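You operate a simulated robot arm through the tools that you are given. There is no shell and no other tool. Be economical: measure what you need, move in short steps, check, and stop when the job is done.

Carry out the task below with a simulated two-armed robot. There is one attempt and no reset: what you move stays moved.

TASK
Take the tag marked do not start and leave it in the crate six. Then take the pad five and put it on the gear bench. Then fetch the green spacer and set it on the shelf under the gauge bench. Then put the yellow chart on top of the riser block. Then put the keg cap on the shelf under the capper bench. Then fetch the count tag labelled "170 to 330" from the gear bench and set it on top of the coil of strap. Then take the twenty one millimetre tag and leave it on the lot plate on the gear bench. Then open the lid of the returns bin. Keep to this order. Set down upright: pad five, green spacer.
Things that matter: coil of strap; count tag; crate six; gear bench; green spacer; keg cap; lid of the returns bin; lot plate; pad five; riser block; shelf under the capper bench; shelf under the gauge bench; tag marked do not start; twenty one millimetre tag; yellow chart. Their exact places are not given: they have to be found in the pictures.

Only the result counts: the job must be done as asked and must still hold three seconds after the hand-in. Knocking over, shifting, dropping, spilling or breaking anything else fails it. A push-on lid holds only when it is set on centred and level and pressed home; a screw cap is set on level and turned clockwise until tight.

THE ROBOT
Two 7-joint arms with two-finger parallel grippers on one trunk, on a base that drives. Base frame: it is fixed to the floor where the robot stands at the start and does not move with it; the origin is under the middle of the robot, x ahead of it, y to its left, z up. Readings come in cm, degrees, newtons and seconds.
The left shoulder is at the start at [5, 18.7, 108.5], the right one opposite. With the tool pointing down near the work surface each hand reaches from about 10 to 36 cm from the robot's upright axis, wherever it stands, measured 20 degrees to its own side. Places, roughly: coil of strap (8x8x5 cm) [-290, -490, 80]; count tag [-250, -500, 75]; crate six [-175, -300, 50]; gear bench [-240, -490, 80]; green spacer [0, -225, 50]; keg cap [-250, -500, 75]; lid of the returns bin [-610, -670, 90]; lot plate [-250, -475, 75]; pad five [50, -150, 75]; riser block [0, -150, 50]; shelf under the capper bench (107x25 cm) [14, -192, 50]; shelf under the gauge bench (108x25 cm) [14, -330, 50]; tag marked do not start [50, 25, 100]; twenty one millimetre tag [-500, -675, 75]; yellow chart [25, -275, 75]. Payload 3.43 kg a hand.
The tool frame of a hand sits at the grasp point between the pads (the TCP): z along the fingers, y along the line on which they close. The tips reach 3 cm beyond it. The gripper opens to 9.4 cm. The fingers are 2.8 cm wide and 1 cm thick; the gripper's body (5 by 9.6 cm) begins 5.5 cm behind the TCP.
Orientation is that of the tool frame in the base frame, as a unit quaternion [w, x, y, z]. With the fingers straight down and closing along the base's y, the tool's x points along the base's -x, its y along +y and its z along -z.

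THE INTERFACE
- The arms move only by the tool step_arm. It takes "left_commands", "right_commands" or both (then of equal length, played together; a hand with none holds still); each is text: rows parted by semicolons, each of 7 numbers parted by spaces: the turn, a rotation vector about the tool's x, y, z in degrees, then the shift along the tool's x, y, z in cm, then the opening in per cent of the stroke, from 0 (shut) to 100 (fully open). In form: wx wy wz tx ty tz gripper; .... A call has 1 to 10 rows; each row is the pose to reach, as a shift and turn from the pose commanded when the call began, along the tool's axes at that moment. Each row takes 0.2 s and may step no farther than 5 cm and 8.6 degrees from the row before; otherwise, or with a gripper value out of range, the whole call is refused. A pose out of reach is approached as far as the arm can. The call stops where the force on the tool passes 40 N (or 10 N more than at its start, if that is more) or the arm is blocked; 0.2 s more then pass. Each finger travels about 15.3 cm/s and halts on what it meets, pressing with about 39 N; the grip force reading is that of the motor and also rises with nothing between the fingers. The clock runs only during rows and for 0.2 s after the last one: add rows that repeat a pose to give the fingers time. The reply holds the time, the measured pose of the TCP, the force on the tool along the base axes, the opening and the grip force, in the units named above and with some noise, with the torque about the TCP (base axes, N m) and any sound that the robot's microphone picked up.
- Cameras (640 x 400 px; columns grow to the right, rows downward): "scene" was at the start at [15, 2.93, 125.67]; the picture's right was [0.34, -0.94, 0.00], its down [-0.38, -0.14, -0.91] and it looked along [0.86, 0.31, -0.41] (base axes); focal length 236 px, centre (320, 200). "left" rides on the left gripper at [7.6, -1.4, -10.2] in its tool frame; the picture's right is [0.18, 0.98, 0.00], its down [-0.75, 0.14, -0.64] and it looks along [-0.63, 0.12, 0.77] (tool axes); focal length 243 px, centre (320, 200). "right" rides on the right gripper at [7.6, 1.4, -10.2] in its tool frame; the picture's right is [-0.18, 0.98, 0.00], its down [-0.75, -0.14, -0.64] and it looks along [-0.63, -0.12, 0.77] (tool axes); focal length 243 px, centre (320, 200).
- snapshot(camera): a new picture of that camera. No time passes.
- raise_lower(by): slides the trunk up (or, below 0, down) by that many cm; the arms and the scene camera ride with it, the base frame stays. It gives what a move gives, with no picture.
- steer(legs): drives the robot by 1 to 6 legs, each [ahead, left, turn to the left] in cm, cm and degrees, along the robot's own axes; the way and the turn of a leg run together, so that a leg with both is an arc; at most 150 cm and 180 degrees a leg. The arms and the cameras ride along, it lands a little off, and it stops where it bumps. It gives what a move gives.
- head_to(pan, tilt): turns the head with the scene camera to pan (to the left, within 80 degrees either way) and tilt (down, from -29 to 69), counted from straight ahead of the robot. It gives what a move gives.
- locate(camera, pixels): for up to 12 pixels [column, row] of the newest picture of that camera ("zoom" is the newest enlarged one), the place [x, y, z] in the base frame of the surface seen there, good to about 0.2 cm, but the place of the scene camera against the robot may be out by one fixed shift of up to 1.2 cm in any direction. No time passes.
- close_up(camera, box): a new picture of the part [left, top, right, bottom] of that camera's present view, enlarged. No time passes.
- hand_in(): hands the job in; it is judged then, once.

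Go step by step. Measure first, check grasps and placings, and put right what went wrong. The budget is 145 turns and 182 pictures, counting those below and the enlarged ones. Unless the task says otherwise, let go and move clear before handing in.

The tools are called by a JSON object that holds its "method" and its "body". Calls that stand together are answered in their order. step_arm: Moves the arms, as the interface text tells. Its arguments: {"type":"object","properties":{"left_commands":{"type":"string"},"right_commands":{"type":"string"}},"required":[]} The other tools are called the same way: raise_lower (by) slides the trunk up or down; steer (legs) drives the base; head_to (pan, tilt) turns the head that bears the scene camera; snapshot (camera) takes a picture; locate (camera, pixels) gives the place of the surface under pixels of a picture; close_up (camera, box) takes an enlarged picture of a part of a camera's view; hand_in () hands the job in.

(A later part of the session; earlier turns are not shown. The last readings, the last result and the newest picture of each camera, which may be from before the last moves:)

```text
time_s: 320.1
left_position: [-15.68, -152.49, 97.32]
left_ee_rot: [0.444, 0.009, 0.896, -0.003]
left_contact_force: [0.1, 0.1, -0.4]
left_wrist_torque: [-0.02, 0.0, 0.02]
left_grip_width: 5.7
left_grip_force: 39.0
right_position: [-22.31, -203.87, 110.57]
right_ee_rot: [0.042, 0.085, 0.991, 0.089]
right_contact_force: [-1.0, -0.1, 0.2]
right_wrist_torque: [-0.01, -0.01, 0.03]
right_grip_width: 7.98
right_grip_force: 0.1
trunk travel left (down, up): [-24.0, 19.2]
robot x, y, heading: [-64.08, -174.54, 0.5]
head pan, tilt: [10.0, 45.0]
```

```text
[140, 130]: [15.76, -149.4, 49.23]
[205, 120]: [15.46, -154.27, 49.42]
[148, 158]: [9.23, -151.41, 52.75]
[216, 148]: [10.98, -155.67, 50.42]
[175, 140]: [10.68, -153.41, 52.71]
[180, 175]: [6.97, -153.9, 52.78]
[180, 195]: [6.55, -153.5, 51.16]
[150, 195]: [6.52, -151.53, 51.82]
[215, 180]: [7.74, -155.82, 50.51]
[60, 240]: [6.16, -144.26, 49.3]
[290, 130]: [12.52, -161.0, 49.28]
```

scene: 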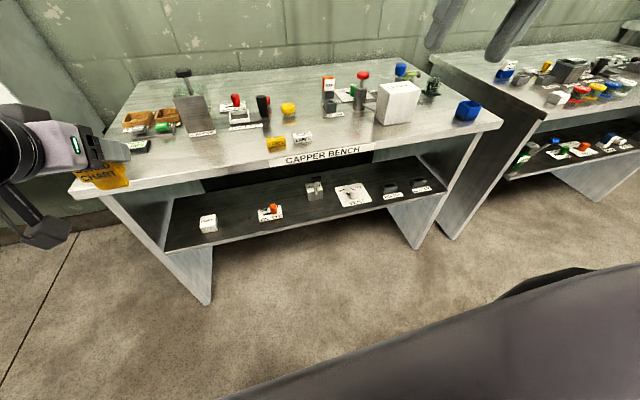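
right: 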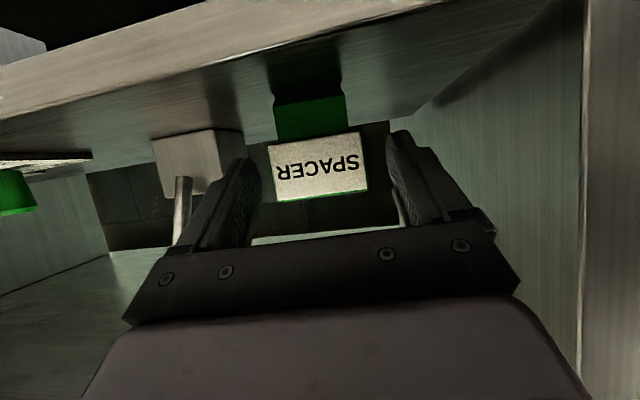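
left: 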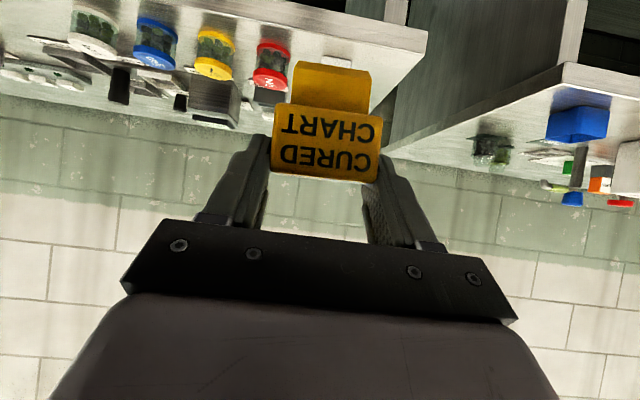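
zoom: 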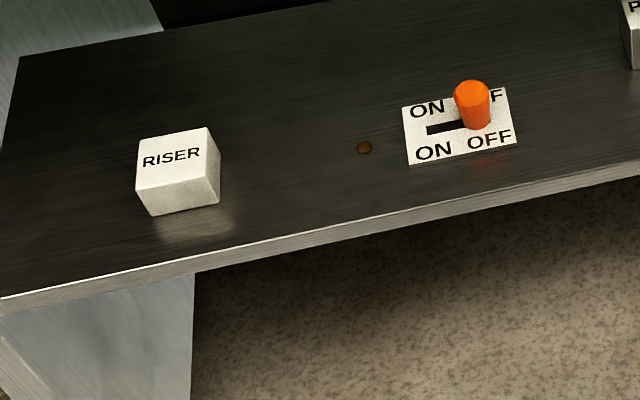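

Riser: about x 6–11, y -151..-156, top z≈53.5. I lower the trunk fully, drop the hand to z≈63 in front of the bench, and drive closer.

{"method": "raise_lower", "body": {"by": -24}}

{"method": "step_arm", "body": {"left_commands": "0 0 0 2 0 1.5 0;0 0 0 4 0 3 0;0 0 0 6 0 4.5 0;0 0 0 7.6 0 5.8 0;0 0 0 7.6 0 5.8 0"}}

{"method": "steer", "body": {"legs": [[14, 0, -0.5]]}}

{"method": "snapshot", "body": {"camera": "left"}}

{"method": "snapshot", "body": {"camera": "scene"}}

```text
time_s: 322.6
left_position: [-15.74, -152.52, 73.31]
left_ee_rot: [0.444, 0.01, 0.896, -0.004]
left_contact_force: [-0.1, 0.2, -0.8]
left_wrist_torque: [0.03, -0.01, 0.01]
left_grip_width: 5.74
left_grip_force: 38.9
right_position: [-22.24, -203.87, 86.54]
right_ee_rot: [0.04, 0.085, 0.991, 0.09]
right_contact_force: [-0.5, 0.3, 0.6]
right_wrist_torque: [-0.02, -0.02, -0.03]
right_grip_width: 8.01
right_grip_force: 0.1
trunk travel left (down, up): [0.0, 43.2]
robot x, y, heading: [-64.13, -174.35, 0.8]
head pan, tilt: [10.0, 45.0]
```

```text
time_s: 323.8
left_position: [-15.68, -152.33, 63.73]
left_ee_rot: [0.445, 0.009, 0.896, -0.004]
left_contact_force: [-0.7, -0.2, -0.4]
left_wrist_torque: [-0.01, -0.01, 0.04]
left_grip_width: 5.71
left_grip_force: 38.9
right_position: [-22.19, -203.88, 86.52]
right_ee_rot: [0.041, 0.084, 0.992, 0.09]
right_contact_force: [0.5, 0.1, -0.7]
right_wrist_torque: [-0.01, -0.03, -0.01]
right_grip_width: 7.98
right_grip_force: 0.1
trunk travel left (down, up): [0.0, 43.2]
robot x, y, heading: [-64.13, -174.21, 0.6]
head pan, tilt: [10.0, 45.0]
```

```text
time_s: 325.1
left_position: [-2.24, -152.72, 63.81]
left_ee_rot: [0.444, 0.011, 0.896, -0.004]
left_contact_force: [-0.1, 0.5, -0.5]
left_wrist_torque: [-0.01, 0.0, -0.01]
left_grip_width: 5.71
left_grip_force: 39.2
right_position: [-9.24, -204.12, 86.59]
right_ee_rot: [0.042, 0.089, 0.991, 0.09]
right_contact_force: [0.0, -0.4, -0.8]
right_wrist_torque: [0.0, -0.02, -0.05]
right_grip_width: 8.01
right_grip_force: 0.0
trunk travel left (down, up): [0.0, 43.2]
robot x, y, heading: [-50.84, -174.25, 0.1]
head pan, tilt: [10.0, 45.0]
```

```text
64 pictures are left
```

left: 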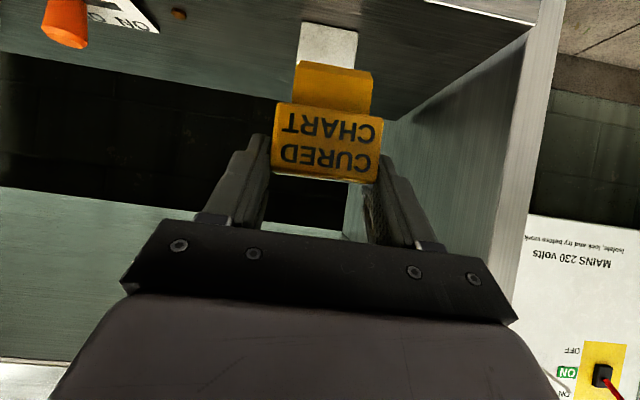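

```text
63 pictures are left
```

scene: 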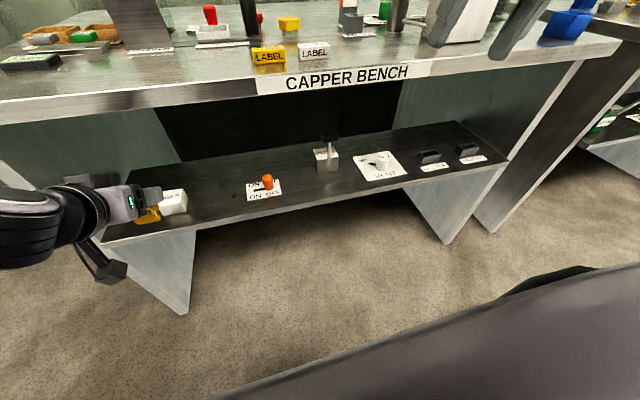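

The riser shows at (328,45) in the left camera, right ahead of the chart. I measure it there.

{"method": "locate", "body": {"camera": "left", "pixels": [[302, 30], [356, 35], [328, 25], [330, 50], [300, 58], [355, 66], [334, 70], [332, 105], [290, 95], [370, 100]]}}

{"method": "close_up", "body": {"camera": "left", "box": [260, 0, 400, 110]}}

```text
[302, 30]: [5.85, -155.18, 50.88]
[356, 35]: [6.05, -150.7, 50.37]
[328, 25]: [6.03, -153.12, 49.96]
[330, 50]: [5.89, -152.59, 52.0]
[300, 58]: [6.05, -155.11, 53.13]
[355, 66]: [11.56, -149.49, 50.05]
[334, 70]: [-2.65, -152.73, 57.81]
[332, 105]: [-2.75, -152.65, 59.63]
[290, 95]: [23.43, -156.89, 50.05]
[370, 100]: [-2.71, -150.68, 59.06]
```

```text
3.64 times, centred on (330, 55) of left
```

zoom: 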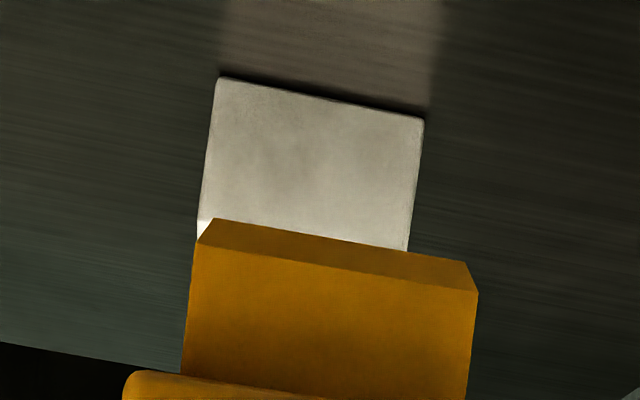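

Riser centre is (8.3,-152.9), top ≈53.5; the chart's bottom is at z 57.6. I drive in 9 cm and then fine-place with the arm.

{"method": "steer", "body": {"legs": [[9.7, 0, 0]]}}

{"method": "snapshot", "body": {"camera": "left"}}

{"method": "close_up", "body": {"camera": "scene", "box": [60, 140, 240, 260]}}

```text
time_s: 326.2
left_position: [7.35, -152.83, 63.75]
left_ee_rot: [0.444, 0.014, 0.896, -0.005]
left_contact_force: [0.3, -0.1, 0.2]
left_wrist_torque: [-0.02, 0.01, 0.01]
left_grip_width: 5.71
left_grip_force: 38.8
right_position: [0.37, -204.23, 86.46]
right_ee_rot: [0.04, 0.09, 0.991, 0.089]
right_contact_force: [0.5, -0.5, -1.0]
right_wrist_torque: [0.02, 0.0, -0.01]
right_grip_width: 8.01
right_grip_force: 0.1
trunk travel left (down, up): [0.0, 43.2]
robot x, y, heading: [-41.27, -173.89, -0.1]
head pan, tilt: [10.0, 45.0]
```

```text
61 pictures are left
```

left: 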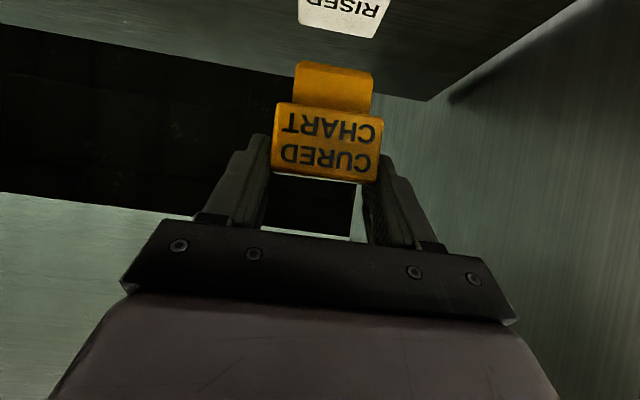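

```text
3.33 times, centred on (150, 200) of scene
```

zoom: 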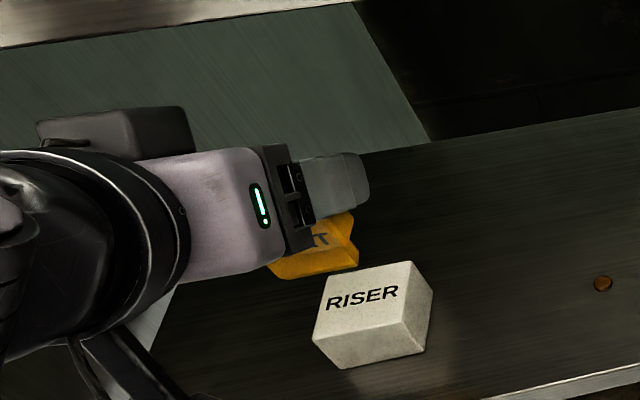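

I verify the alignment: measuring riser top edge points in the left view.

{"method": "locate", "body": {"camera": "left", "pixels": [[300, 20], [372, 36], [303, 4], [385, 4], [340, 27], [335, 68], [300, 64], [370, 75]]}}

{"method": "step_arm", "body": {"left_commands": "0 0 0 0.6 0 0.7 0;0 0 0 1.4 0 1.3 0;0 0 0 2 0 1.8 0;0 0 0 2 0 1.8 0"}}

{"method": "snapshot", "body": {"camera": "left"}}

```text
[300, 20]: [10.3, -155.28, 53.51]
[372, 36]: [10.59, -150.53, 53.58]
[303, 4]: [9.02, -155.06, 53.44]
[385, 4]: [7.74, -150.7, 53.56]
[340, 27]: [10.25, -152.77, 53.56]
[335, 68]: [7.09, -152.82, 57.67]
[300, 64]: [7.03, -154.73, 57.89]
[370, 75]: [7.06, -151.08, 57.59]
```

```text
time_s: 327.2
left_position: [7.63, -152.92, 61.08]
left_ee_rot: [0.444, 0.014, 0.896, -0.006]
left_contact_force: [-0.7, -0.1, -0.9]
left_wrist_torque: [0.0, 0.0, 0.01]
left_grip_width: 5.72
left_grip_force: 39.0
right_position: [0.26, -204.33, 86.41]
right_ee_rot: [0.04, 0.092, 0.991, 0.091]
right_contact_force: [0.0, 0.1, -0.5]
right_wrist_torque: [0.04, 0.03, -0.01]
right_grip_width: 8.0
right_grip_force: 0.0
trunk travel left (down, up): [0.0, 43.2]
robot x, y, heading: [-41.05, -174.26, 0.5]
head pan, tilt: [10.0, 45.0]
```

```text
59 pictures are left
```

left: 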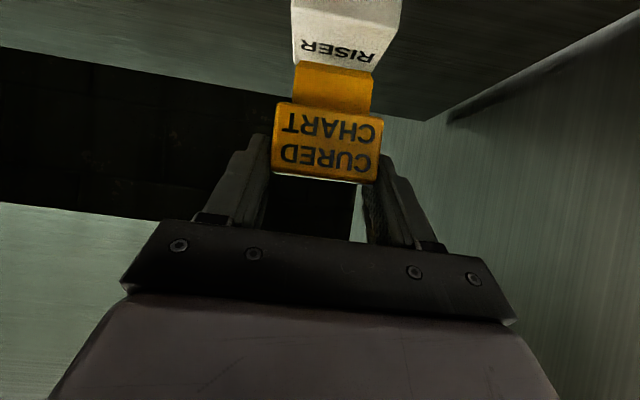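

The chart is centred over the riser (chart centre ≈(8.4,-152.9)), 1.4 cm above it. I lower the rest in small steps.

{"method": "step_arm", "body": {"left_commands": "0 0 0 0.5 0 0.35 0;0 0 0 0.9 0 0.65 0;0 0 0 1.1 0 0.8 0;0 0 0 1.2 0 0.9 0;0 0 0 1.2 0 0.9 0"}}

{"method": "snapshot", "body": {"camera": "left"}}

```text
time_s: 328.4
left_position: [7.66, -152.81, 59.68]
left_ee_rot: [0.446, 0.014, 0.895, -0.005]
left_contact_force: [-0.9, 0.3, 11.5]
left_wrist_torque: [0.2, 0.09, 0.03]
left_grip_width: 5.74
left_grip_force: 38.9
right_position: [0.32, -204.28, 86.36]
right_ee_rot: [0.04, 0.091, 0.991, 0.09]
right_contact_force: [0.0, -0.1, -0.6]
right_wrist_torque: [0.01, -0.02, 0.0]
right_grip_width: 8.0
right_grip_force: 0.0
trunk travel left (down, up): [0.0, 43.2]
robot x, y, heading: [-41.32, -174.2, 0.1]
head pan, tilt: [10.0, 45.0]
```

```text
58 pictures are left
```

left: 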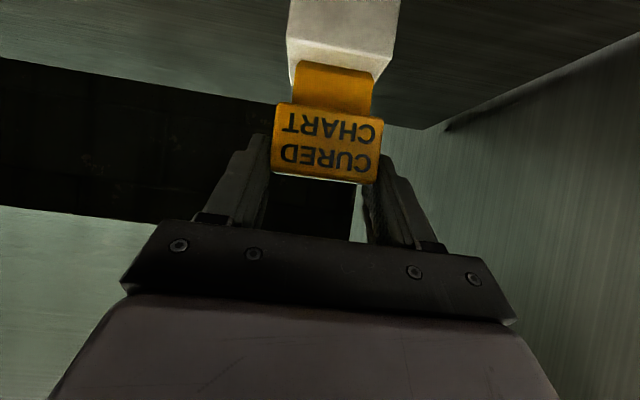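

Contact (11.5 N). I ease off, open, and back out with the base.

{"method": "step_arm", "body": {"left_commands": "0 0 0 -0.1 0 -0.07 0;0 0 0 -0.1 0 -0.07 66;0 0 0 -0.1 0 -0.07 75;0 0 0 -0.1 0 -0.07 85;0 0 0 -0.1 0 -0.07 85"}}

{"method": "steer", "body": {"legs": [[-25, 0, 0]]}}

{"method": "snapshot", "body": {"camera": "left"}}

{"method": "snapshot", "body": {"camera": "scene"}}

```text
time_s: 329.6
left_position: [7.56, -152.88, 59.82]
left_ee_rot: [0.444, 0.014, 0.896, -0.006]
left_contact_force: [0.2, 0.2, 0.7]
left_wrist_torque: [0.01, 0.0, 0.0]
left_grip_width: 7.97
left_grip_force: 0.0
right_position: [0.37, -204.3, 86.47]
right_ee_rot: [0.04, 0.092, 0.991, 0.091]
right_contact_force: [0.4, -0.2, -0.1]
right_wrist_torque: [0.03, -0.02, -0.02]
right_grip_width: 8.0
right_grip_force: 0.0
trunk travel left (down, up): [0.0, 43.2]
robot x, y, heading: [-41.34, -174.28, -0.1]
head pan, tilt: [10.0, 45.0]
```

```text
time_s: 331.4
left_position: [-17.94, -152.52, 59.7]
left_ee_rot: [0.444, 0.01, 0.896, -0.004]
left_contact_force: [0.4, 0.4, -0.4]
left_wrist_torque: [-0.02, -0.01, 0.0]
left_grip_width: 8.01
left_grip_force: 0.2
right_position: [-24.81, -204.0, 86.46]
right_ee_rot: [0.04, 0.087, 0.991, 0.091]
right_contact_force: [1.1, -0.4, 0.2]
right_wrist_torque: [-0.01, 0.0, -0.01]
right_grip_width: 7.99
right_grip_force: 0.1
trunk travel left (down, up): [0.0, 43.2]
robot x, y, heading: [-67.07, -174.29, 0.2]
head pan, tilt: [10.0, 45.0]
```

```text
57 pictures are left
```

left: 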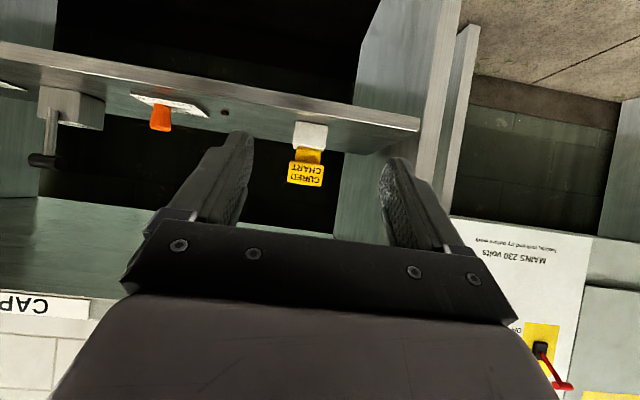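

```text
56 pictures are left
```

scene: 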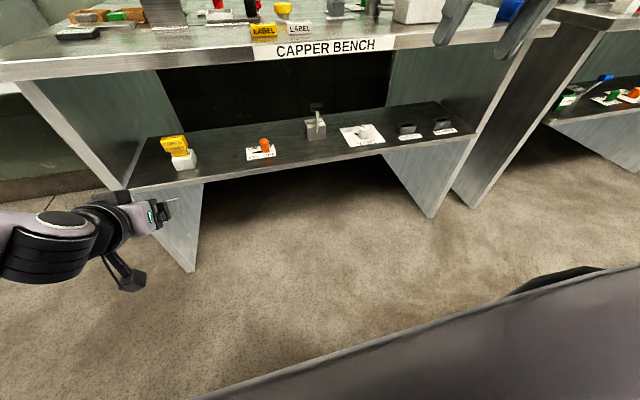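

The chart stands on the riser at (172,145). Next is the keg cap on the gear bench; I raise the trunk and drive back there for a good look.

{"method": "raise_lower", "body": {"by": 38}}

{"method": "steer", "body": {"legs": [[0, -150, 0], [0, -56, 0], [0, 0, -90], [0, -100, 0], [0, -92, 0]]}}

{"method": "head_to", "body": {"pan": 0, "tilt": 30}}

{"method": "snapshot", "body": {"camera": "scene"}}

```text
time_s: 335.1
left_position: [-17.97, -152.43, 97.81]
left_ee_rot: [0.444, 0.01, 0.896, -0.003]
left_contact_force: [0.3, 0.2, 0.7]
left_wrist_torque: [0.04, -0.02, 0.02]
left_grip_width: 7.98
left_grip_force: 0.0
right_position: [-24.69, -204.08, 124.33]
right_ee_rot: [0.038, 0.088, 0.991, 0.091]
right_contact_force: [-0.6, -0.1, 0.2]
right_wrist_torque: [0.0, 0.03, -0.04]
right_grip_width: 7.99
right_grip_force: 0.0
trunk travel left (down, up): [-38.0, 5.2]
robot x, y, heading: [-67.17, -174.29, 0.5]
head pan, tilt: [10.0, 45.0]
```

```text
time_s: 374.4
left_position: [-240.92, -423.24, 97.76]
left_ee_rot: [0.297, 0.667, 0.599, -0.329]
left_contact_force: [-0.8, -0.6, 0.1]
left_wrist_torque: [-0.02, 0.0, 0.02]
left_grip_width: 7.98
left_grip_force: 0.0
right_position: [-291.75, -412.13, 124.44]
right_ee_rot: [0.093, 0.789, 0.606, 0.032]
right_contact_force: [0.5, -0.5, 0.0]
right_wrist_torque: [0.02, 0.04, 0.0]
right_grip_width: 7.98
right_grip_force: 0.0
trunk travel left (down, up): [-38.0, 5.2]
robot x, y, heading: [-258.34, -372.87, -94.4]
head pan, tilt: [10.0, 45.0]
```

```text
time_s: 375.2
left_position: [-240.76, -423.32, 97.71]
left_ee_rot: [0.298, 0.666, 0.599, -0.33]
left_contact_force: [1.0, 0.2, -0.4]
left_wrist_torque: [0.01, -0.01, 0.02]
left_grip_width: 7.98
left_grip_force: 0.1
right_position: [-291.69, -412.31, 124.38]
right_ee_rot: [0.092, 0.789, 0.607, 0.032]
right_contact_force: [0.5, 0.0, -0.2]
right_wrist_torque: [0.02, 0.02, 0.0]
right_grip_width: 7.98
right_grip_force: 0.0
trunk travel left (down, up): [-38.0, 5.2]
robot x, y, heading: [-258.78, -372.6, -94.3]
head pan, tilt: [0.0, 30.0]
```

```text
55 pictures are left
```

scene: 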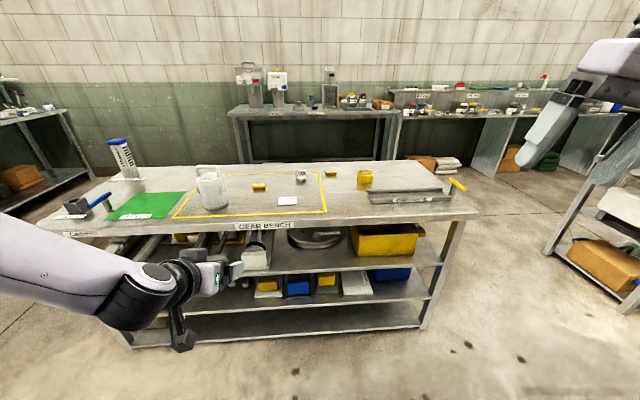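

Clear view now. I zoom in on the bench top and measure the space behind the bench.

{"method": "close_up", "body": {"camera": "scene", "box": [180, 150, 400, 235]}}

{"method": "locate", "body": {"camera": "scene", "pixels": [[300, 176], [301, 172], [259, 187], [332, 173], [365, 178], [365, 171], [288, 201], [300, 162], [240, 158], [245, 115], [340, 110], [400, 150]]}}

```text
2.91 times, centred on (290, 192) of scene
```

zoom: 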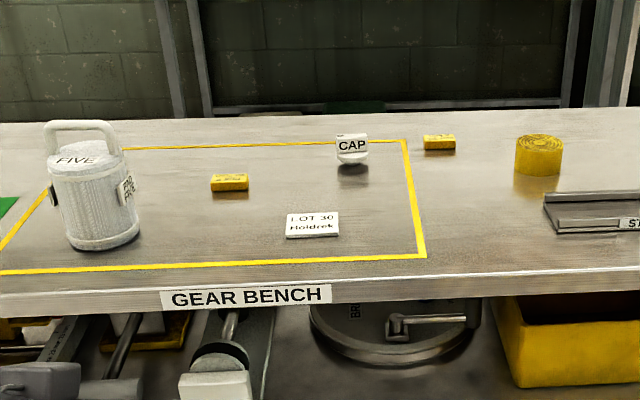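

```text
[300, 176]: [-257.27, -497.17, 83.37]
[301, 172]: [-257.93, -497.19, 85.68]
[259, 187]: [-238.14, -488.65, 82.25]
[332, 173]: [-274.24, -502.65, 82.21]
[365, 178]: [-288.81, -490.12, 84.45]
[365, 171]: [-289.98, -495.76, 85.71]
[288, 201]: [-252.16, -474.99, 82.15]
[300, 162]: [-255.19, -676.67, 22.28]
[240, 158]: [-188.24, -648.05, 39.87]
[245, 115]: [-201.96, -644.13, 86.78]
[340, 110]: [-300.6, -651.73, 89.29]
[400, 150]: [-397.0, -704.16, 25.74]
```

The cap (4 cm wide, at (-257.5,-497), z 81–86) and count tag are best reached from behind the bench, where there are about 129 cm of floor. I check the two ways round and read the yellow tags.

{"method": "locate", "body": {"camera": "scene", "pixels": [[93, 178], [60, 112], [20, 200], [556, 255], [625, 310], [590, 170], [480, 215], [425, 325], [400, 165], [120, 165]]}}

{"method": "close_up", "body": {"camera": "scene", "box": [245, 165, 345, 210]}}

```text
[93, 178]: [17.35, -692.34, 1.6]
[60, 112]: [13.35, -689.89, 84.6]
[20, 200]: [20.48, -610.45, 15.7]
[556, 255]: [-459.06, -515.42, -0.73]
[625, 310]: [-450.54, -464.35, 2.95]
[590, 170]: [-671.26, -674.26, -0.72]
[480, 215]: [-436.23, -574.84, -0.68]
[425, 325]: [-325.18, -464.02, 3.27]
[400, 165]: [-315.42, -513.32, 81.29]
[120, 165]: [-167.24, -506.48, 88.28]
```

```text
6.40 times, centred on (295, 188) of scene
```

zoom: 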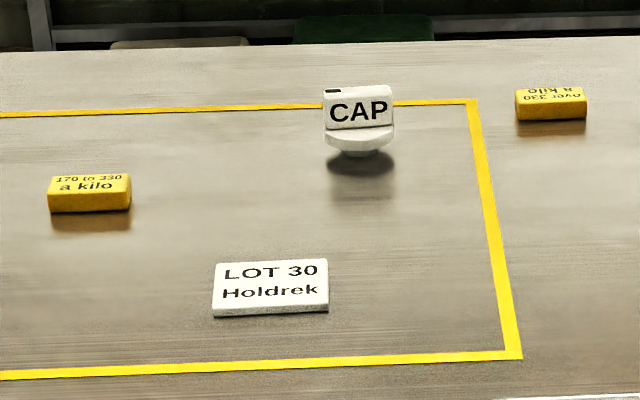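

The tag at (-238,-489) reads "170 to 330 a kilo". I fold the left arm into its carrying pose, then drive round the west end to stand behind the bench, facing north.

{"method": "step_arm", "body": {"left_commands": "0 5.3 0 -0.6 0 -3.2 80;0 10.6 0 -1.2 0 -6.4 80;0 15.9 0 -1.7 0 -9.6 80;0 21.2 0 -2.3 0 -12.8 80;0 26.5 0 -2.9 0 -16 80;0 31.8 0 -3.4 0 -19.2 80;0 37.1 0 -4 0 -22.4 80;0 42.4 0 -4.6 0 -25.6 80;0 47.7 0 -5.1 0 -28.8 80;0 53 0 -5.7 0 -32 80"}}

{"method": "steer", "body": {"legs": [[0, -127, 4.3], [100, 0, 0], [97, 0, 0], [0, 0, -180], [0, 97, 0]]}}

{"method": "snapshot", "body": {"camera": "scene"}}

```text
time_s: 377.4
left_position: [-238.51, -401.64, 121.88]
left_ee_rot: [-0.002, 0.744, 0.669, 0.003]
left_contact_force: [0.2, 0.1, 0.0]
left_wrist_torque: [0.02, 0.03, 0.0]
left_grip_width: 7.51
left_grip_force: 0.1
right_position: [-291.68, -412.23, 124.4]
right_ee_rot: [0.093, 0.789, 0.607, 0.033]
right_contact_force: [-0.4, -0.4, 0.4]
right_wrist_torque: [-0.03, 0.05, -0.02]
right_grip_width: 7.99
right_grip_force: 0.0
trunk travel left (down, up): [-38.0, 5.2]
robot x, y, heading: [-258.6, -373.08, -94.1]
head pan, tilt: [0.0, 30.0]
```

```text
time_s: 414.2
left_position: [-508.56, -557.17, 121.8]
left_ee_rot: [0.003, 0.733, -0.68, 0.001]
left_contact_force: [0.5, 0.1, 0.4]
left_wrist_torque: [-0.01, -0.03, 0.01]
left_grip_width: 7.53
left_grip_force: 0.2
right_position: [-458.0, -537.22, 124.41]
right_ee_rot: [-0.041, -0.675, 0.731, 0.09]
right_contact_force: [0.7, 1.0, -1.3]
right_wrist_torque: [0.02, 0.02, 0.0]
right_grip_width: 7.96
right_grip_force: 0.0
trunk travel left (down, up): [-38.0, 5.2]
robot x, y, heading: [-483.89, -581.61, 96.2]
head pan, tilt: [0.0, 30.0]
```

```text
52 pictures are left
```

scene: 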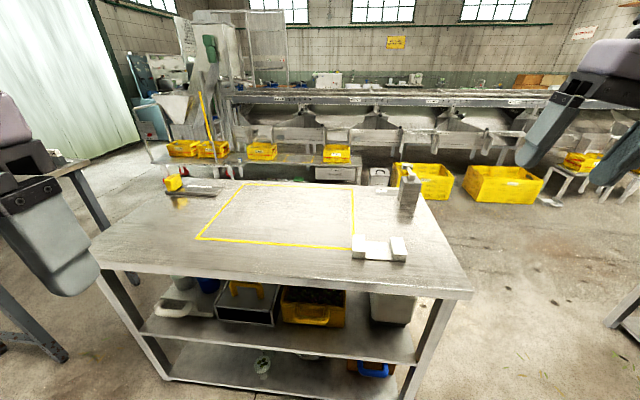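

I strafed the wrong way (left is -x here). Nothing was touched; I strafe right 196 cm to get behind the gear bench.

{"method": "steer", "body": {"legs": [[0, 0, -6.2], [0, -98, 0], [0, -98, 0]]}}

{"method": "snapshot", "body": {"camera": "scene"}}

{"method": "snapshot", "body": {"camera": "right"}}

```text
time_s: 432.2
left_position: [-309.17, -555.83, 121.97]
left_ee_rot: [-0.002, -0.683, 0.731, -0.002]
left_contact_force: [-0.1, -0.2, 0.4]
left_wrist_torque: [0.02, 0.01, -0.03]
left_grip_width: 7.52
left_grip_force: 0.0
right_position: [-256.37, -543.21, 124.38]
right_ee_rot: [-0.035, -0.622, 0.777, 0.093]
right_contact_force: [-0.1, -0.2, 0.4]
right_wrist_torque: [-0.03, 0.0, 0.0]
right_grip_width: 7.98
right_grip_force: 0.0
trunk travel left (down, up): [-38.0, 5.2]
robot x, y, heading: [-288.1, -583.73, 87.8]
head pan, tilt: [0.0, 30.0]
```

```text
51 pictures are left
```

scene: 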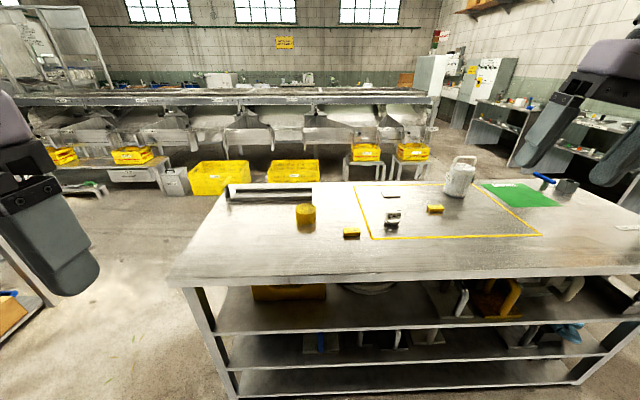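

```text
50 pictures are left
```

right: 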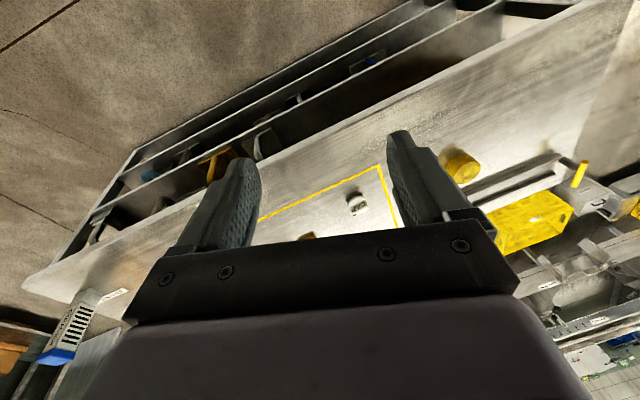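

I'm behind the bench with the cap right before the right hand. I lower the trunk 33 cm, drive ahead 27 cm, and straighten the right hand at a 20° pitch.

{"method": "raise_lower", "body": {"by": -32}}

{"method": "steer", "body": {"legs": [[27, 0, 2]]}}

{"method": "step_arm", "body": {"right_commands": "2.7 -5 -4.7 -1 0 0 80;5.3 -10 -9.5 -2 0 0 80;8 -15.1 -14.2 -3 0 0 80;8 -15.1 -14.2 -3 0 0 80"}}

{"method": "snapshot", "body": {"camera": "right"}}

```text
time_s: 435.3
left_position: [-309.07, -555.8, 89.97]
left_ee_rot: [-0.003, -0.683, 0.731, -0.002]
left_contact_force: [0.3, -0.8, 0.0]
left_wrist_torque: [0.01, 0.0, 0.02]
left_grip_width: 7.52
left_grip_force: 0.1
right_position: [-256.16, -543.21, 92.32]
right_ee_rot: [-0.035, -0.621, 0.777, 0.092]
right_contact_force: [-0.2, 0.7, -0.9]
right_wrist_torque: [0.02, -0.01, -0.01]
right_grip_width: 7.99
right_grip_force: 0.1
trunk travel left (down, up): [-6.0, 37.2]
robot x, y, heading: [-287.83, -583.87, 88.2]
head pan, tilt: [0.0, 30.0]
```

```text
time_s: 437.3
left_position: [-309.76, -529.15, 89.93]
left_ee_rot: [-0.003, -0.698, 0.716, -0.002]
left_contact_force: [-1.1, -0.8, 0.5]
left_wrist_torque: [0.0, 0.01, -0.02]
left_grip_width: 7.5
left_grip_force: 0.0
right_position: [-257.61, -514.6, 92.29]
right_ee_rot: [-0.036, -0.636, 0.765, 0.091]
right_contact_force: [-0.2, -0.7, -0.2]
right_wrist_torque: [0.0, 0.01, 0.0]
right_grip_width: 8.01
right_grip_force: 0.0
trunk travel left (down, up): [-6.0, 37.2]
robot x, y, heading: [-287.83, -556.56, 90.4]
head pan, tilt: [0.0, 30.0]
```

```text
time_s: 438.2
left_position: [-309.71, -529.13, 89.9]
left_ee_rot: [-0.002, -0.697, 0.717, -0.001]
left_contact_force: [0.1, 0.2, 0.9]
left_wrist_torque: [-0.03, 0.02, -0.02]
left_grip_width: 7.53
left_grip_force: 0.0
right_position: [-253.73, -511.88, 90.82]
right_ee_rot: [0.064, -0.68, 0.709, 0.173]
right_contact_force: [-0.7, -0.2, -1.0]
right_wrist_torque: [-0.01, -0.03, 0.0]
right_grip_width: 7.55
right_grip_force: 0.1
trunk travel left (down, up): [-6.0, 37.2]
robot x, y, heading: [-287.55, -556.37, 90.1]
head pan, tilt: [0.0, 30.0]
stopped in row 4 (right hand): the arm was blocked; the commanded pose is now the measured one
```

```text
49 pictures are left
```

right: 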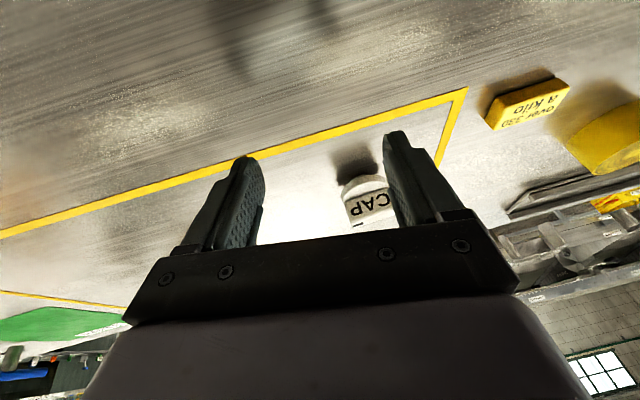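

The right arm jams again, so I'll use the cleaner left arm. First I measure the cap and the count tag from here with the right camera.

{"method": "locate", "body": {"camera": "right", "pixels": [[350, 210], [388, 200], [360, 180], [370, 205], [352, 190], [357, 224], [525, 105], [600, 130]]}}

{"method": "steer", "body": {"legs": [[0, -49, 0]]}}

{"method": "snapshot", "body": {"camera": "left"}}

```text
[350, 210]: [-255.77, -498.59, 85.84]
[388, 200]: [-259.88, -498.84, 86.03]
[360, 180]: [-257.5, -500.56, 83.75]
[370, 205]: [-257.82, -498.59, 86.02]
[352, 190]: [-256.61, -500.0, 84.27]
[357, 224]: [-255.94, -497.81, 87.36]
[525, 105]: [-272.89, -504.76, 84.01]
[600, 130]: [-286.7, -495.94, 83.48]
```

```text
time_s: 442.9
left_position: [-261.08, -529.04, 89.86]
left_ee_rot: [-0.003, -0.693, 0.721, -0.001]
left_contact_force: [0.2, -0.7, -0.7]
left_wrist_torque: [-0.03, 0.04, -0.02]
left_grip_width: 7.52
left_grip_force: 0.0
right_position: [-204.91, -512.44, 91.05]
right_ee_rot: [0.066, -0.676, 0.713, 0.173]
right_contact_force: [-0.7, -0.5, -0.7]
right_wrist_torque: [-0.01, 0.0, 0.02]
right_grip_width: 7.52
right_grip_force: 0.1
trunk travel left (down, up): [-6.0, 37.2]
robot x, y, heading: [-239.43, -556.4, 89.7]
head pan, tilt: [0.0, 30.0]
```

```text
48 pictures are left
```

left: 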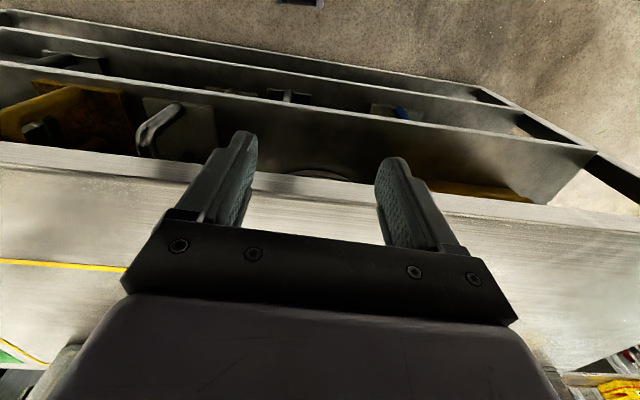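

Cap: label face y≈-498.6, x -259.9..-255.9, top z 87.4. I swing the left hand over the bench toward it with a 35° pitch, staying high.

{"method": "step_arm", "body": {"left_commands": "0 -6 0 -3.5 -0.4 -2 80;0 -12 0 -7.5 -0.8 -4 80;0 -18 0 -11.5 -1.2 -4 80;0 -24 0 -15.5 -1.6 -4 80;0 -30 0 -19.5 -2 -4 80;0 -35 0 -23 -2.3 -4 80;0 -35 0 -23 -2.3 -4 80"}}

{"method": "snapshot", "body": {"camera": "left"}}

```text
time_s: 444.5
left_position: [-257.72, -506.23, 94.06]
left_ee_rot: [0.216, -0.66, 0.689, 0.208]
left_contact_force: [-0.2, 0.6, -0.2]
left_wrist_torque: [-0.01, 0.0, 0.0]
left_grip_width: 7.55
left_grip_force: 0.1
right_position: [-204.97, -512.45, 91.18]
right_ee_rot: [0.069, -0.677, 0.711, 0.174]
right_contact_force: [0.4, -0.1, -0.2]
right_wrist_torque: [-0.04, 0.02, -0.03]
right_grip_width: 7.52
right_grip_force: 0.0
trunk travel left (down, up): [-6.0, 37.2]
robot x, y, heading: [-239.03, -556.61, 89.4]
head pan, tilt: [0.0, 30.0]
```

```text
47 pictures are left
```

left: 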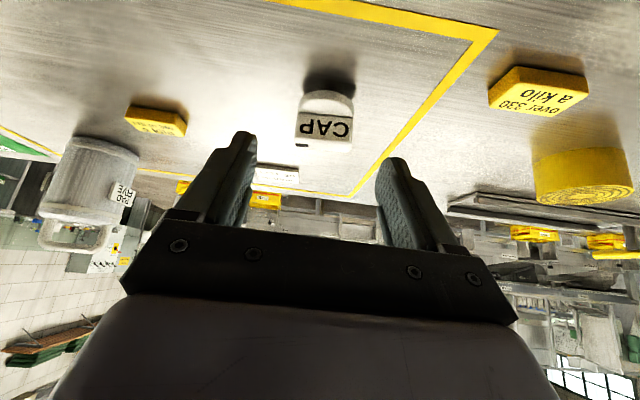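

Excellent view: CAP at (324,120), count tag at (155,120), coil at (583,175). I measure all three.

{"method": "locate", "body": {"camera": "left", "pixels": [[297, 125], [352, 130], [325, 127], [325, 146], [325, 100], [303, 143], [130, 118], [182, 135], [155, 122], [150, 108], [582, 160], [585, 192]]}}

{"method": "close_up", "body": {"camera": "left", "box": [270, 60, 390, 180]}}

```text
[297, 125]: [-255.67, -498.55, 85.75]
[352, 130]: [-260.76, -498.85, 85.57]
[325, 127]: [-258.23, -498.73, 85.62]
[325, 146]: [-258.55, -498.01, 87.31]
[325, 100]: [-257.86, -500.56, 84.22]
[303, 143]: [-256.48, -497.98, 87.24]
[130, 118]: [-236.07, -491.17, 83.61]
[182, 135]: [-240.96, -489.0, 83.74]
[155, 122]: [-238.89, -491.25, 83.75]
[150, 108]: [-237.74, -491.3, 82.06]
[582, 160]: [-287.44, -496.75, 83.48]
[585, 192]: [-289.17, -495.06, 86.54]
```

```text
3.33 times, centred on (330, 120) of left
```

zoom: 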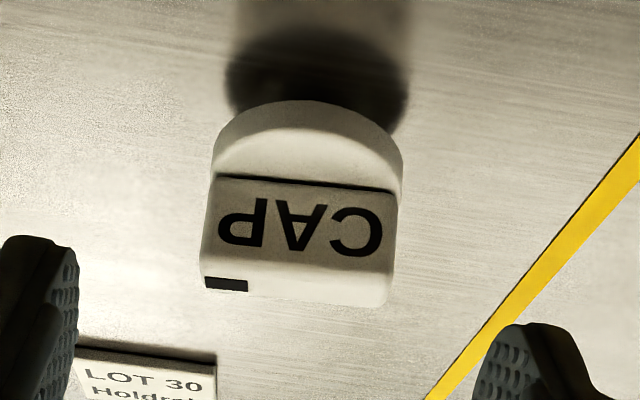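

Cap plate: x -260.8..-255.7, y≈-498.6..-496, z 84.5–87.3. I move in diagonally to straddle it and close.

{"method": "step_arm", "body": {"left_commands": "0 0 0 -0.7 0.3 2.6 85;0 0 0 -1.4 0.5 5.2 85;0 0 0 -2.1 0.7 7.8 85;0 0 0 -2.75 0.84 10.34 85;0 0 0 -2.75 0.84 10.34 85;0 0 0 -2.75 0.84 10.34 50;0 0 0 -2.75 0.84 10.34 20;0 0 0 -2.75 0.84 10.34 0;0 0 0 -2.75 0.84 10.34 0"}}

{"method": "snapshot", "body": {"camera": "left"}}

```text
time_s: 446.5
left_position: [-258.12, -498.14, 86.9]
left_ee_rot: [0.215, -0.66, 0.689, 0.207]
left_contact_force: [0.0, 0.6, 1.9]
left_wrist_torque: [0.07, -0.03, 0.01]
left_grip_width: 5.5
left_grip_force: 38.8
right_position: [-204.86, -512.45, 91.02]
right_ee_rot: [0.066, -0.676, 0.713, 0.174]
right_contact_force: [-0.2, 0.3, 0.0]
right_wrist_torque: [0.04, 0.01, 0.0]
right_grip_width: 7.54
right_grip_force: 0.1
trunk travel left (down, up): [-6.0, 37.2]
robot x, y, heading: [-238.82, -556.68, 89.2]
head pan, tilt: [0.0, 30.0]
```

```text
45 pictures are left
```

left: 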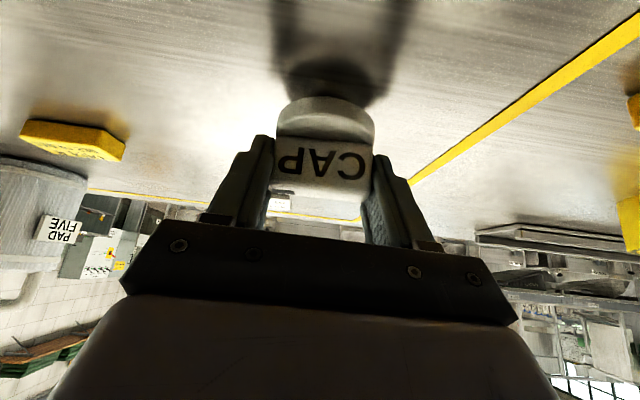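

Gripped (5.5 cm). I lift it, back away, and take it round the east end to the capper bench.

{"method": "step_arm", "body": {"left_commands": "0 0 0 -1.7 0 -2.5 0;0 0 0 -3.4 0 -4.9 0;0 0 0 -5.7 0 -8.2 0;0 0 0 -7.5 0 -10.6 0;0 0 0 -7.5 0 -10.6 0"}}

{"method": "steer", "body": {"legs": [[-25, 0, 0.8], [0, -100, 0], [0, -75, 0]]}}

{"method": "steer", "body": {"legs": [[150, 0, 0], [140, 0, 0]]}}

{"method": "snapshot", "body": {"camera": "left"}}

```text
time_s: 447.7
left_position: [-261.65, -501.03, 98.97]
left_ee_rot: [0.214, -0.661, 0.688, 0.208]
left_contact_force: [0.5, -0.6, 0.4]
left_wrist_torque: [0.04, -0.03, 0.01]
left_grip_width: 5.46
left_grip_force: 39.1
left hand out of reach, approached as far as the arm can: row 2, 3, 4, 5
right_position: [-204.86, -512.38, 90.97]
right_ee_rot: [0.067, -0.676, 0.713, 0.174]
right_contact_force: [-0.2, -1.0, 1.1]
right_wrist_torque: [-0.02, 0.02, 0.0]
right_grip_width: 7.5
right_grip_force: 0.2
trunk travel left (down, up): [-6.0, 37.2]
robot x, y, heading: [-239.54, -556.68, 89.7]
head pan, tilt: [0.0, 30.0]
```

```text
time_s: 464.7
left_position: [-87.93, -527.07, 98.94]
left_ee_rot: [0.216, -0.659, 0.69, 0.207]
left_contact_force: [0.1, -1.1, 0.1]
left_wrist_torque: [-0.04, 0.02, 0.01]
left_grip_width: 5.49
left_grip_force: 38.7
right_position: [-31.35, -538.83, 90.96]
right_ee_rot: [0.066, -0.675, 0.714, 0.174]
right_contact_force: [0.0, -0.7, 0.1]
right_wrist_torque: [-0.01, 0.02, 0.05]
right_grip_width: 7.53
right_grip_force: 0.1
trunk travel left (down, up): [-6.0, 37.2]
robot x, y, heading: [-65.76, -582.46, 89.3]
head pan, tilt: [0.0, 30.0]
```

```text
time_s: 478.7
left_position: [-88.15, -238.32, 98.89]
left_ee_rot: [0.214, -0.662, 0.687, 0.207]
left_contact_force: [-0.8, -0.1, -0.9]
left_wrist_torque: [0.04, -0.03, -0.02]
left_grip_width: 5.46
left_grip_force: 39.4
right_position: [-31.32, -249.6, 90.86]
right_ee_rot: [0.066, -0.678, 0.711, 0.175]
right_contact_force: [-0.2, -0.4, 0.0]
right_wrist_torque: [0.01, 0.0, 0.01]
right_grip_width: 7.53
right_grip_force: 0.0
trunk travel left (down, up): [-6.0, 37.2]
robot x, y, heading: [-65.62, -293.72, 89.6]
head pan, tilt: [0.0, 30.0]
```

```text
44 pictures are left
```

left: 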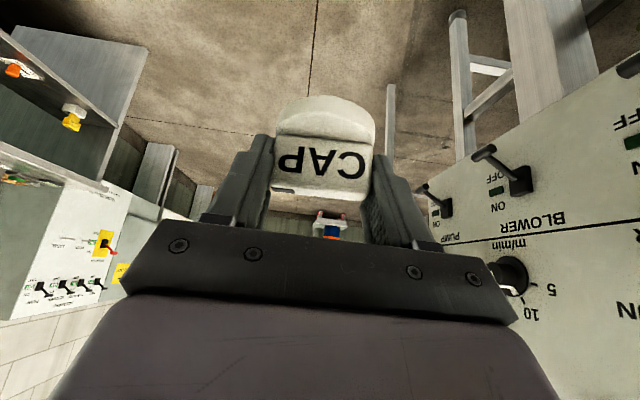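

The cap is held well. I turn to face the benches and strafe to the capper bench's north end.

{"method": "steer", "body": {"legs": [[0, 0, -90], [0, 127, 0]]}}

{"method": "raise_lower", "body": {"by": -6}}

{"method": "step_arm", "body": {"left_commands": "0 0 0 5.5 0 1 0;0 0 0 8 0 4.5 0;0 0 0 10.5 0 8 0;0 0 0 13 0 11.5 0;0 0 0 15 0 14.8 0;0 0 0 17 0 18 0;0 0 0 19 0 21 0;0 0 0 20.5 0 24 0;0 0 0 20.5 0 24 0"}}

{"method": "snapshot", "body": {"camera": "left"}}

```text
time_s: 493.6
left_position: [-16.28, -143.94, 98.86]
left_ee_rot: [0.298, -0.009, 0.955, 0.004]
left_contact_force: [-0.4, 0.5, -0.3]
left_wrist_torque: [0.03, -0.01, -0.02]
left_grip_width: 5.47
left_grip_force: 38.9
right_position: [-24.59, -201.34, 90.92]
right_ee_rot: [0.168, -0.003, 0.982, 0.081]
right_contact_force: [0.5, 0.0, -0.8]
right_wrist_torque: [0.01, -0.01, -0.02]
right_grip_width: 7.53
right_grip_force: 0.1
trunk travel left (down, up): [-6.0, 37.2]
robot x, y, heading: [-70.61, -169.6, 2.7]
head pan, tilt: [0.0, 30.0]
```

```text
time_s: 494.6
left_position: [-16.25, -144.02, 92.82]
left_ee_rot: [0.3, -0.009, 0.954, 0.004]
left_contact_force: [-0.2, 0.4, 0.0]
left_wrist_torque: [-0.02, 0.04, -0.03]
left_grip_width: 5.46
left_grip_force: 39.0
right_position: [-24.43, -201.3, 85.01]
right_ee_rot: [0.168, -0.003, 0.982, 0.081]
right_contact_force: [0.3, 0.2, 0.8]
right_wrist_torque: [0.02, -0.03, -0.04]
right_grip_width: 7.52
right_grip_force: 0.1
trunk travel left (down, up): [0.0, 43.2]
robot x, y, heading: [-70.44, -169.34, 2.6]
head pan, tilt: [0.0, 30.0]
```

```text
refused: row 1 steps farther than a row can; nothing moved
```

```text
43 pictures are left
```

left: 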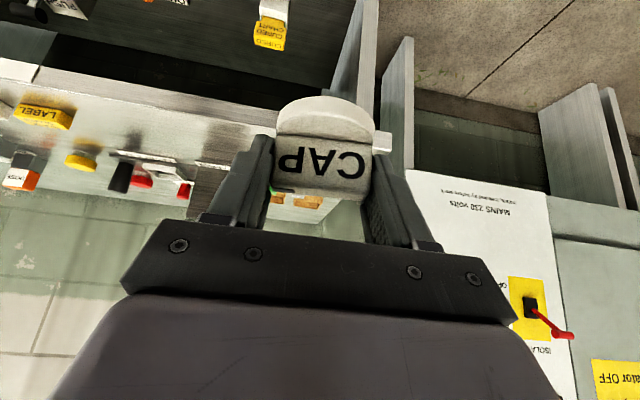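

I redo the lowering with smaller steps: down 29 cm and in 7 cm.

{"method": "step_arm", "body": {"left_commands": "0 0 0 2.8 0 2.5 0;0 0 0 5.6 0 5 0;0 0 0 8.4 0 7.4 0;0 0 0 11.2 0 9.9 0;0 0 0 14 0 12.4 0;0 0 0 16.8 0 14.9 0;0 0 0 19.5 0 17.3 0;0 0 0 22.3 0 19.8 0;0 0 0 22.3 0 19.8 0"}}

{"method": "steer", "body": {"legs": [[0, 0, -2.6], [8, 0, 0]]}}

{"method": "snapshot", "body": {"camera": "left"}}

```text
time_s: 496.6
left_position: [-23.5, -144.13, 63.8]
left_ee_rot: [0.298, -0.008, 0.954, 0.004]
left_contact_force: [0.3, 0.2, -0.9]
left_wrist_torque: [0.04, -0.04, 0.0]
left_grip_width: 5.46
left_grip_force: 39.3
right_position: [-24.49, -201.34, 85.1]
right_ee_rot: [0.168, -0.003, 0.982, 0.082]
right_contact_force: [0.5, 0.8, -0.2]
right_wrist_torque: [-0.01, 0.0, 0.0]
right_grip_width: 7.53
right_grip_force: 0.1
trunk travel left (down, up): [0.0, 43.2]
robot x, y, heading: [-70.45, -169.73, 2.8]
head pan, tilt: [0.0, 30.0]
```

```text
time_s: 498.0
left_position: [-14.13, -146.32, 63.84]
left_ee_rot: [0.299, 0.013, 0.954, -0.003]
left_contact_force: [-0.1, -0.7, -0.4]
left_wrist_torque: [0.03, -0.02, 0.0]
left_grip_width: 5.48
left_grip_force: 38.9
right_position: [-17.86, -203.4, 85.06]
right_ee_rot: [0.169, 0.02, 0.982, 0.077]
right_contact_force: [-0.1, -0.5, 0.6]
right_wrist_torque: [0.0, 0.04, -0.01]
right_grip_width: 7.51
right_grip_force: 0.0
trunk travel left (down, up): [0.0, 43.2]
robot x, y, heading: [-62.03, -169.56, 0.2]
head pan, tilt: [0.0, 30.0]
```

```text
42 pictures are left
```

left: 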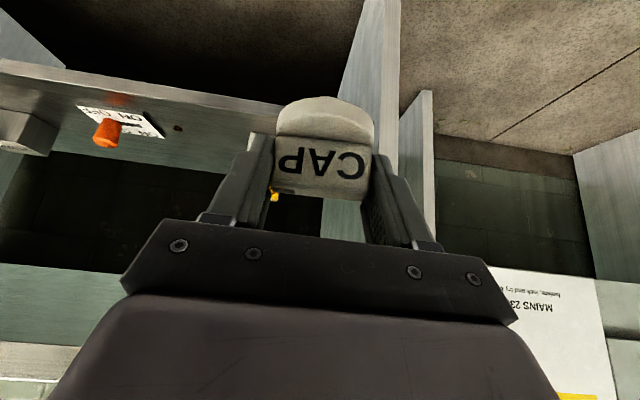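

I check the end panel's inner face and the riser so the cap can go between them.

{"method": "locate", "body": {"camera": "left", "pixels": [[250, 110], [355, 100], [385, 150], [385, 60], [350, 60], [178, 128], [395, 120], [290, 112], [150, 125]]}}

{"method": "head_to", "body": {"pan": 12, "tilt": 42}}

{"method": "snapshot", "body": {"camera": "scene"}}

```text
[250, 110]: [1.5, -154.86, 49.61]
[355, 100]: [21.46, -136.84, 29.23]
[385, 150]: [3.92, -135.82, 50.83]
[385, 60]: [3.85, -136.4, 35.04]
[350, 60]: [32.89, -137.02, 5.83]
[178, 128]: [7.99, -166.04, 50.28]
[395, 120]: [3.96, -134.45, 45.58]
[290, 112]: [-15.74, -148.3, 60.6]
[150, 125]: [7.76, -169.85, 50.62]
```

```text
time_s: 498.8
left_position: [-14.08, -146.15, 63.83]
left_ee_rot: [0.298, 0.014, 0.954, -0.004]
left_contact_force: [-0.8, 0.4, -0.7]
left_wrist_torque: [0.01, 0.01, -0.02]
left_grip_width: 5.46
left_grip_force: 38.8
right_position: [-17.8, -203.42, 85.05]
right_ee_rot: [0.17, 0.02, 0.982, 0.077]
right_contact_force: [0.4, 0.1, 0.3]
right_wrist_torque: [0.01, 0.0, -0.03]
right_grip_width: 7.52
right_grip_force: 0.1
trunk travel left (down, up): [0.0, 43.2]
robot x, y, heading: [-62.45, -169.74, 0.4]
head pan, tilt: [12.0, 42.0]
```

```text
41 pictures are left
```

scene: 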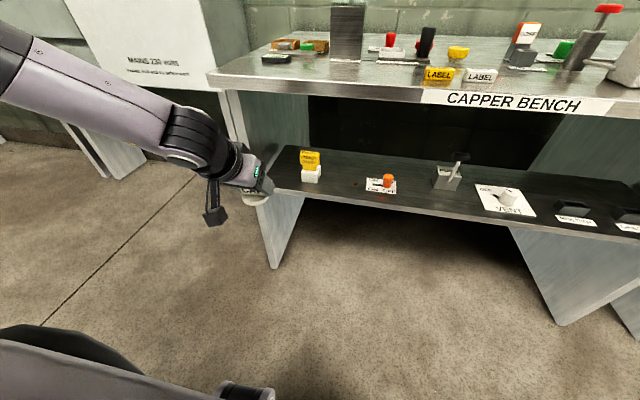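

The gap between riser (-150.6) and panel (-136.9) is 13.7 cm. I line up on y -143.7 and drive in.

{"method": "steer", "body": {"legs": [[0, 2.6, -0.3], [12, 0, 0]]}}

{"method": "snapshot", "body": {"camera": "left"}}

```text
time_s: 500.5
left_position: [-2.2, -143.91, 63.83]
left_ee_rot: [0.298, 0.015, 0.954, -0.004]
left_contact_force: [0.1, -0.7, -0.3]
left_wrist_torque: [0.01, -0.02, -0.01]
left_grip_width: 5.46
left_grip_force: 38.7
right_position: [-6.2, -201.04, 84.97]
right_ee_rot: [0.17, 0.021, 0.982, 0.077]
right_contact_force: [-0.2, -0.4, 0.0]
right_wrist_torque: [0.01, 0.01, 0.0]
right_grip_width: 7.51
right_grip_force: 0.2
trunk travel left (down, up): [0.0, 43.2]
robot x, y, heading: [-50.38, -167.02, -0.2]
head pan, tilt: [12.0, 42.0]
```

```text
40 pictures are left
```

left: 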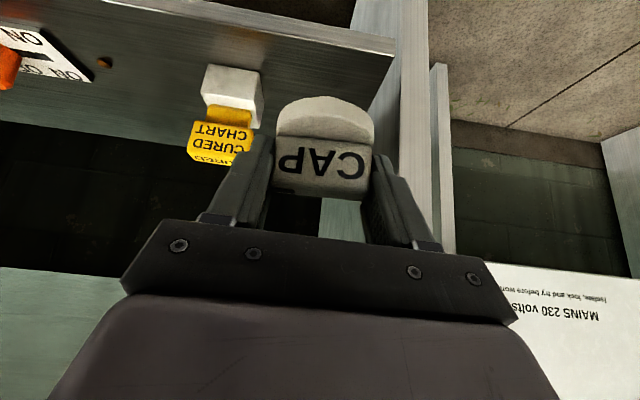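

Margins look fine. I drive in 8.5 cm and lower the cap toward the shelf.

{"method": "steer", "body": {"legs": [[8.5, 0.3, 0]]}}

{"method": "step_arm", "body": {"left_commands": "0 0 0 1.3 0 1.9 0;0 0 0 2.6 0 3.7 0;0 0 0 3.7 0 5.3 0;0 0 0 4.6 0 6.5 0;0 0 0 4.6 0 6.5 0"}}

{"method": "snapshot", "body": {"camera": "left"}}

```text
time_s: 501.6
left_position: [6.63, -143.65, 63.65]
left_ee_rot: [0.296, 0.017, 0.955, -0.004]
left_contact_force: [0.7, -0.7, -12.8]
left_wrist_torque: [0.08, -0.42, 0.03]
left_grip_width: 5.47
left_grip_force: 39.4
right_position: [2.67, -200.76, 85.0]
right_ee_rot: [0.17, 0.022, 0.982, 0.077]
right_contact_force: [-0.1, -0.3, -0.4]
right_wrist_torque: [0.01, -0.03, 0.01]
right_grip_width: 7.53
right_grip_force: 0.1
trunk travel left (down, up): [0.0, 43.2]
robot x, y, heading: [-41.39, -166.86, -0.1]
head pan, tilt: [12.0, 42.0]
```

```text
time_s: 502.8
left_position: [6.6, -143.82, 55.72]
left_ee_rot: [0.297, 0.017, 0.955, -0.004]
left_contact_force: [0.2, 0.3, 0.4]
left_wrist_torque: [0.01, -0.01, 0.01]
left_grip_width: 5.46
left_grip_force: 39.0
right_position: [2.7, -200.64, 84.99]
right_ee_rot: [0.171, 0.023, 0.982, 0.076]
right_contact_force: [0.0, 0.1, 0.8]
right_wrist_torque: [-0.02, 0.01, 0.0]
right_grip_width: 7.49
right_grip_force: 0.1
trunk travel left (down, up): [0.0, 43.2]
robot x, y, heading: [-41.19, -166.74, -0.2]
head pan, tilt: [12.0, 42.0]
```

```text
39 pictures are left
```

left: 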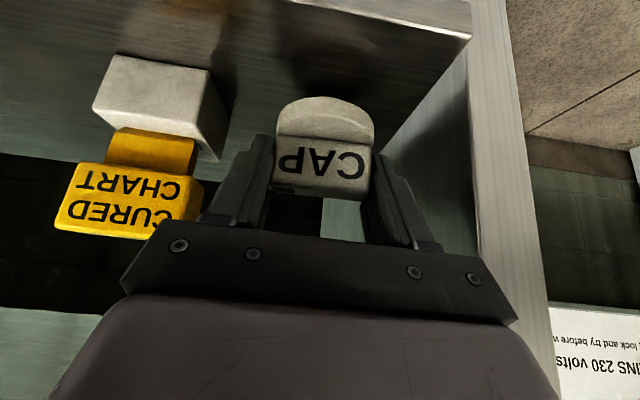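

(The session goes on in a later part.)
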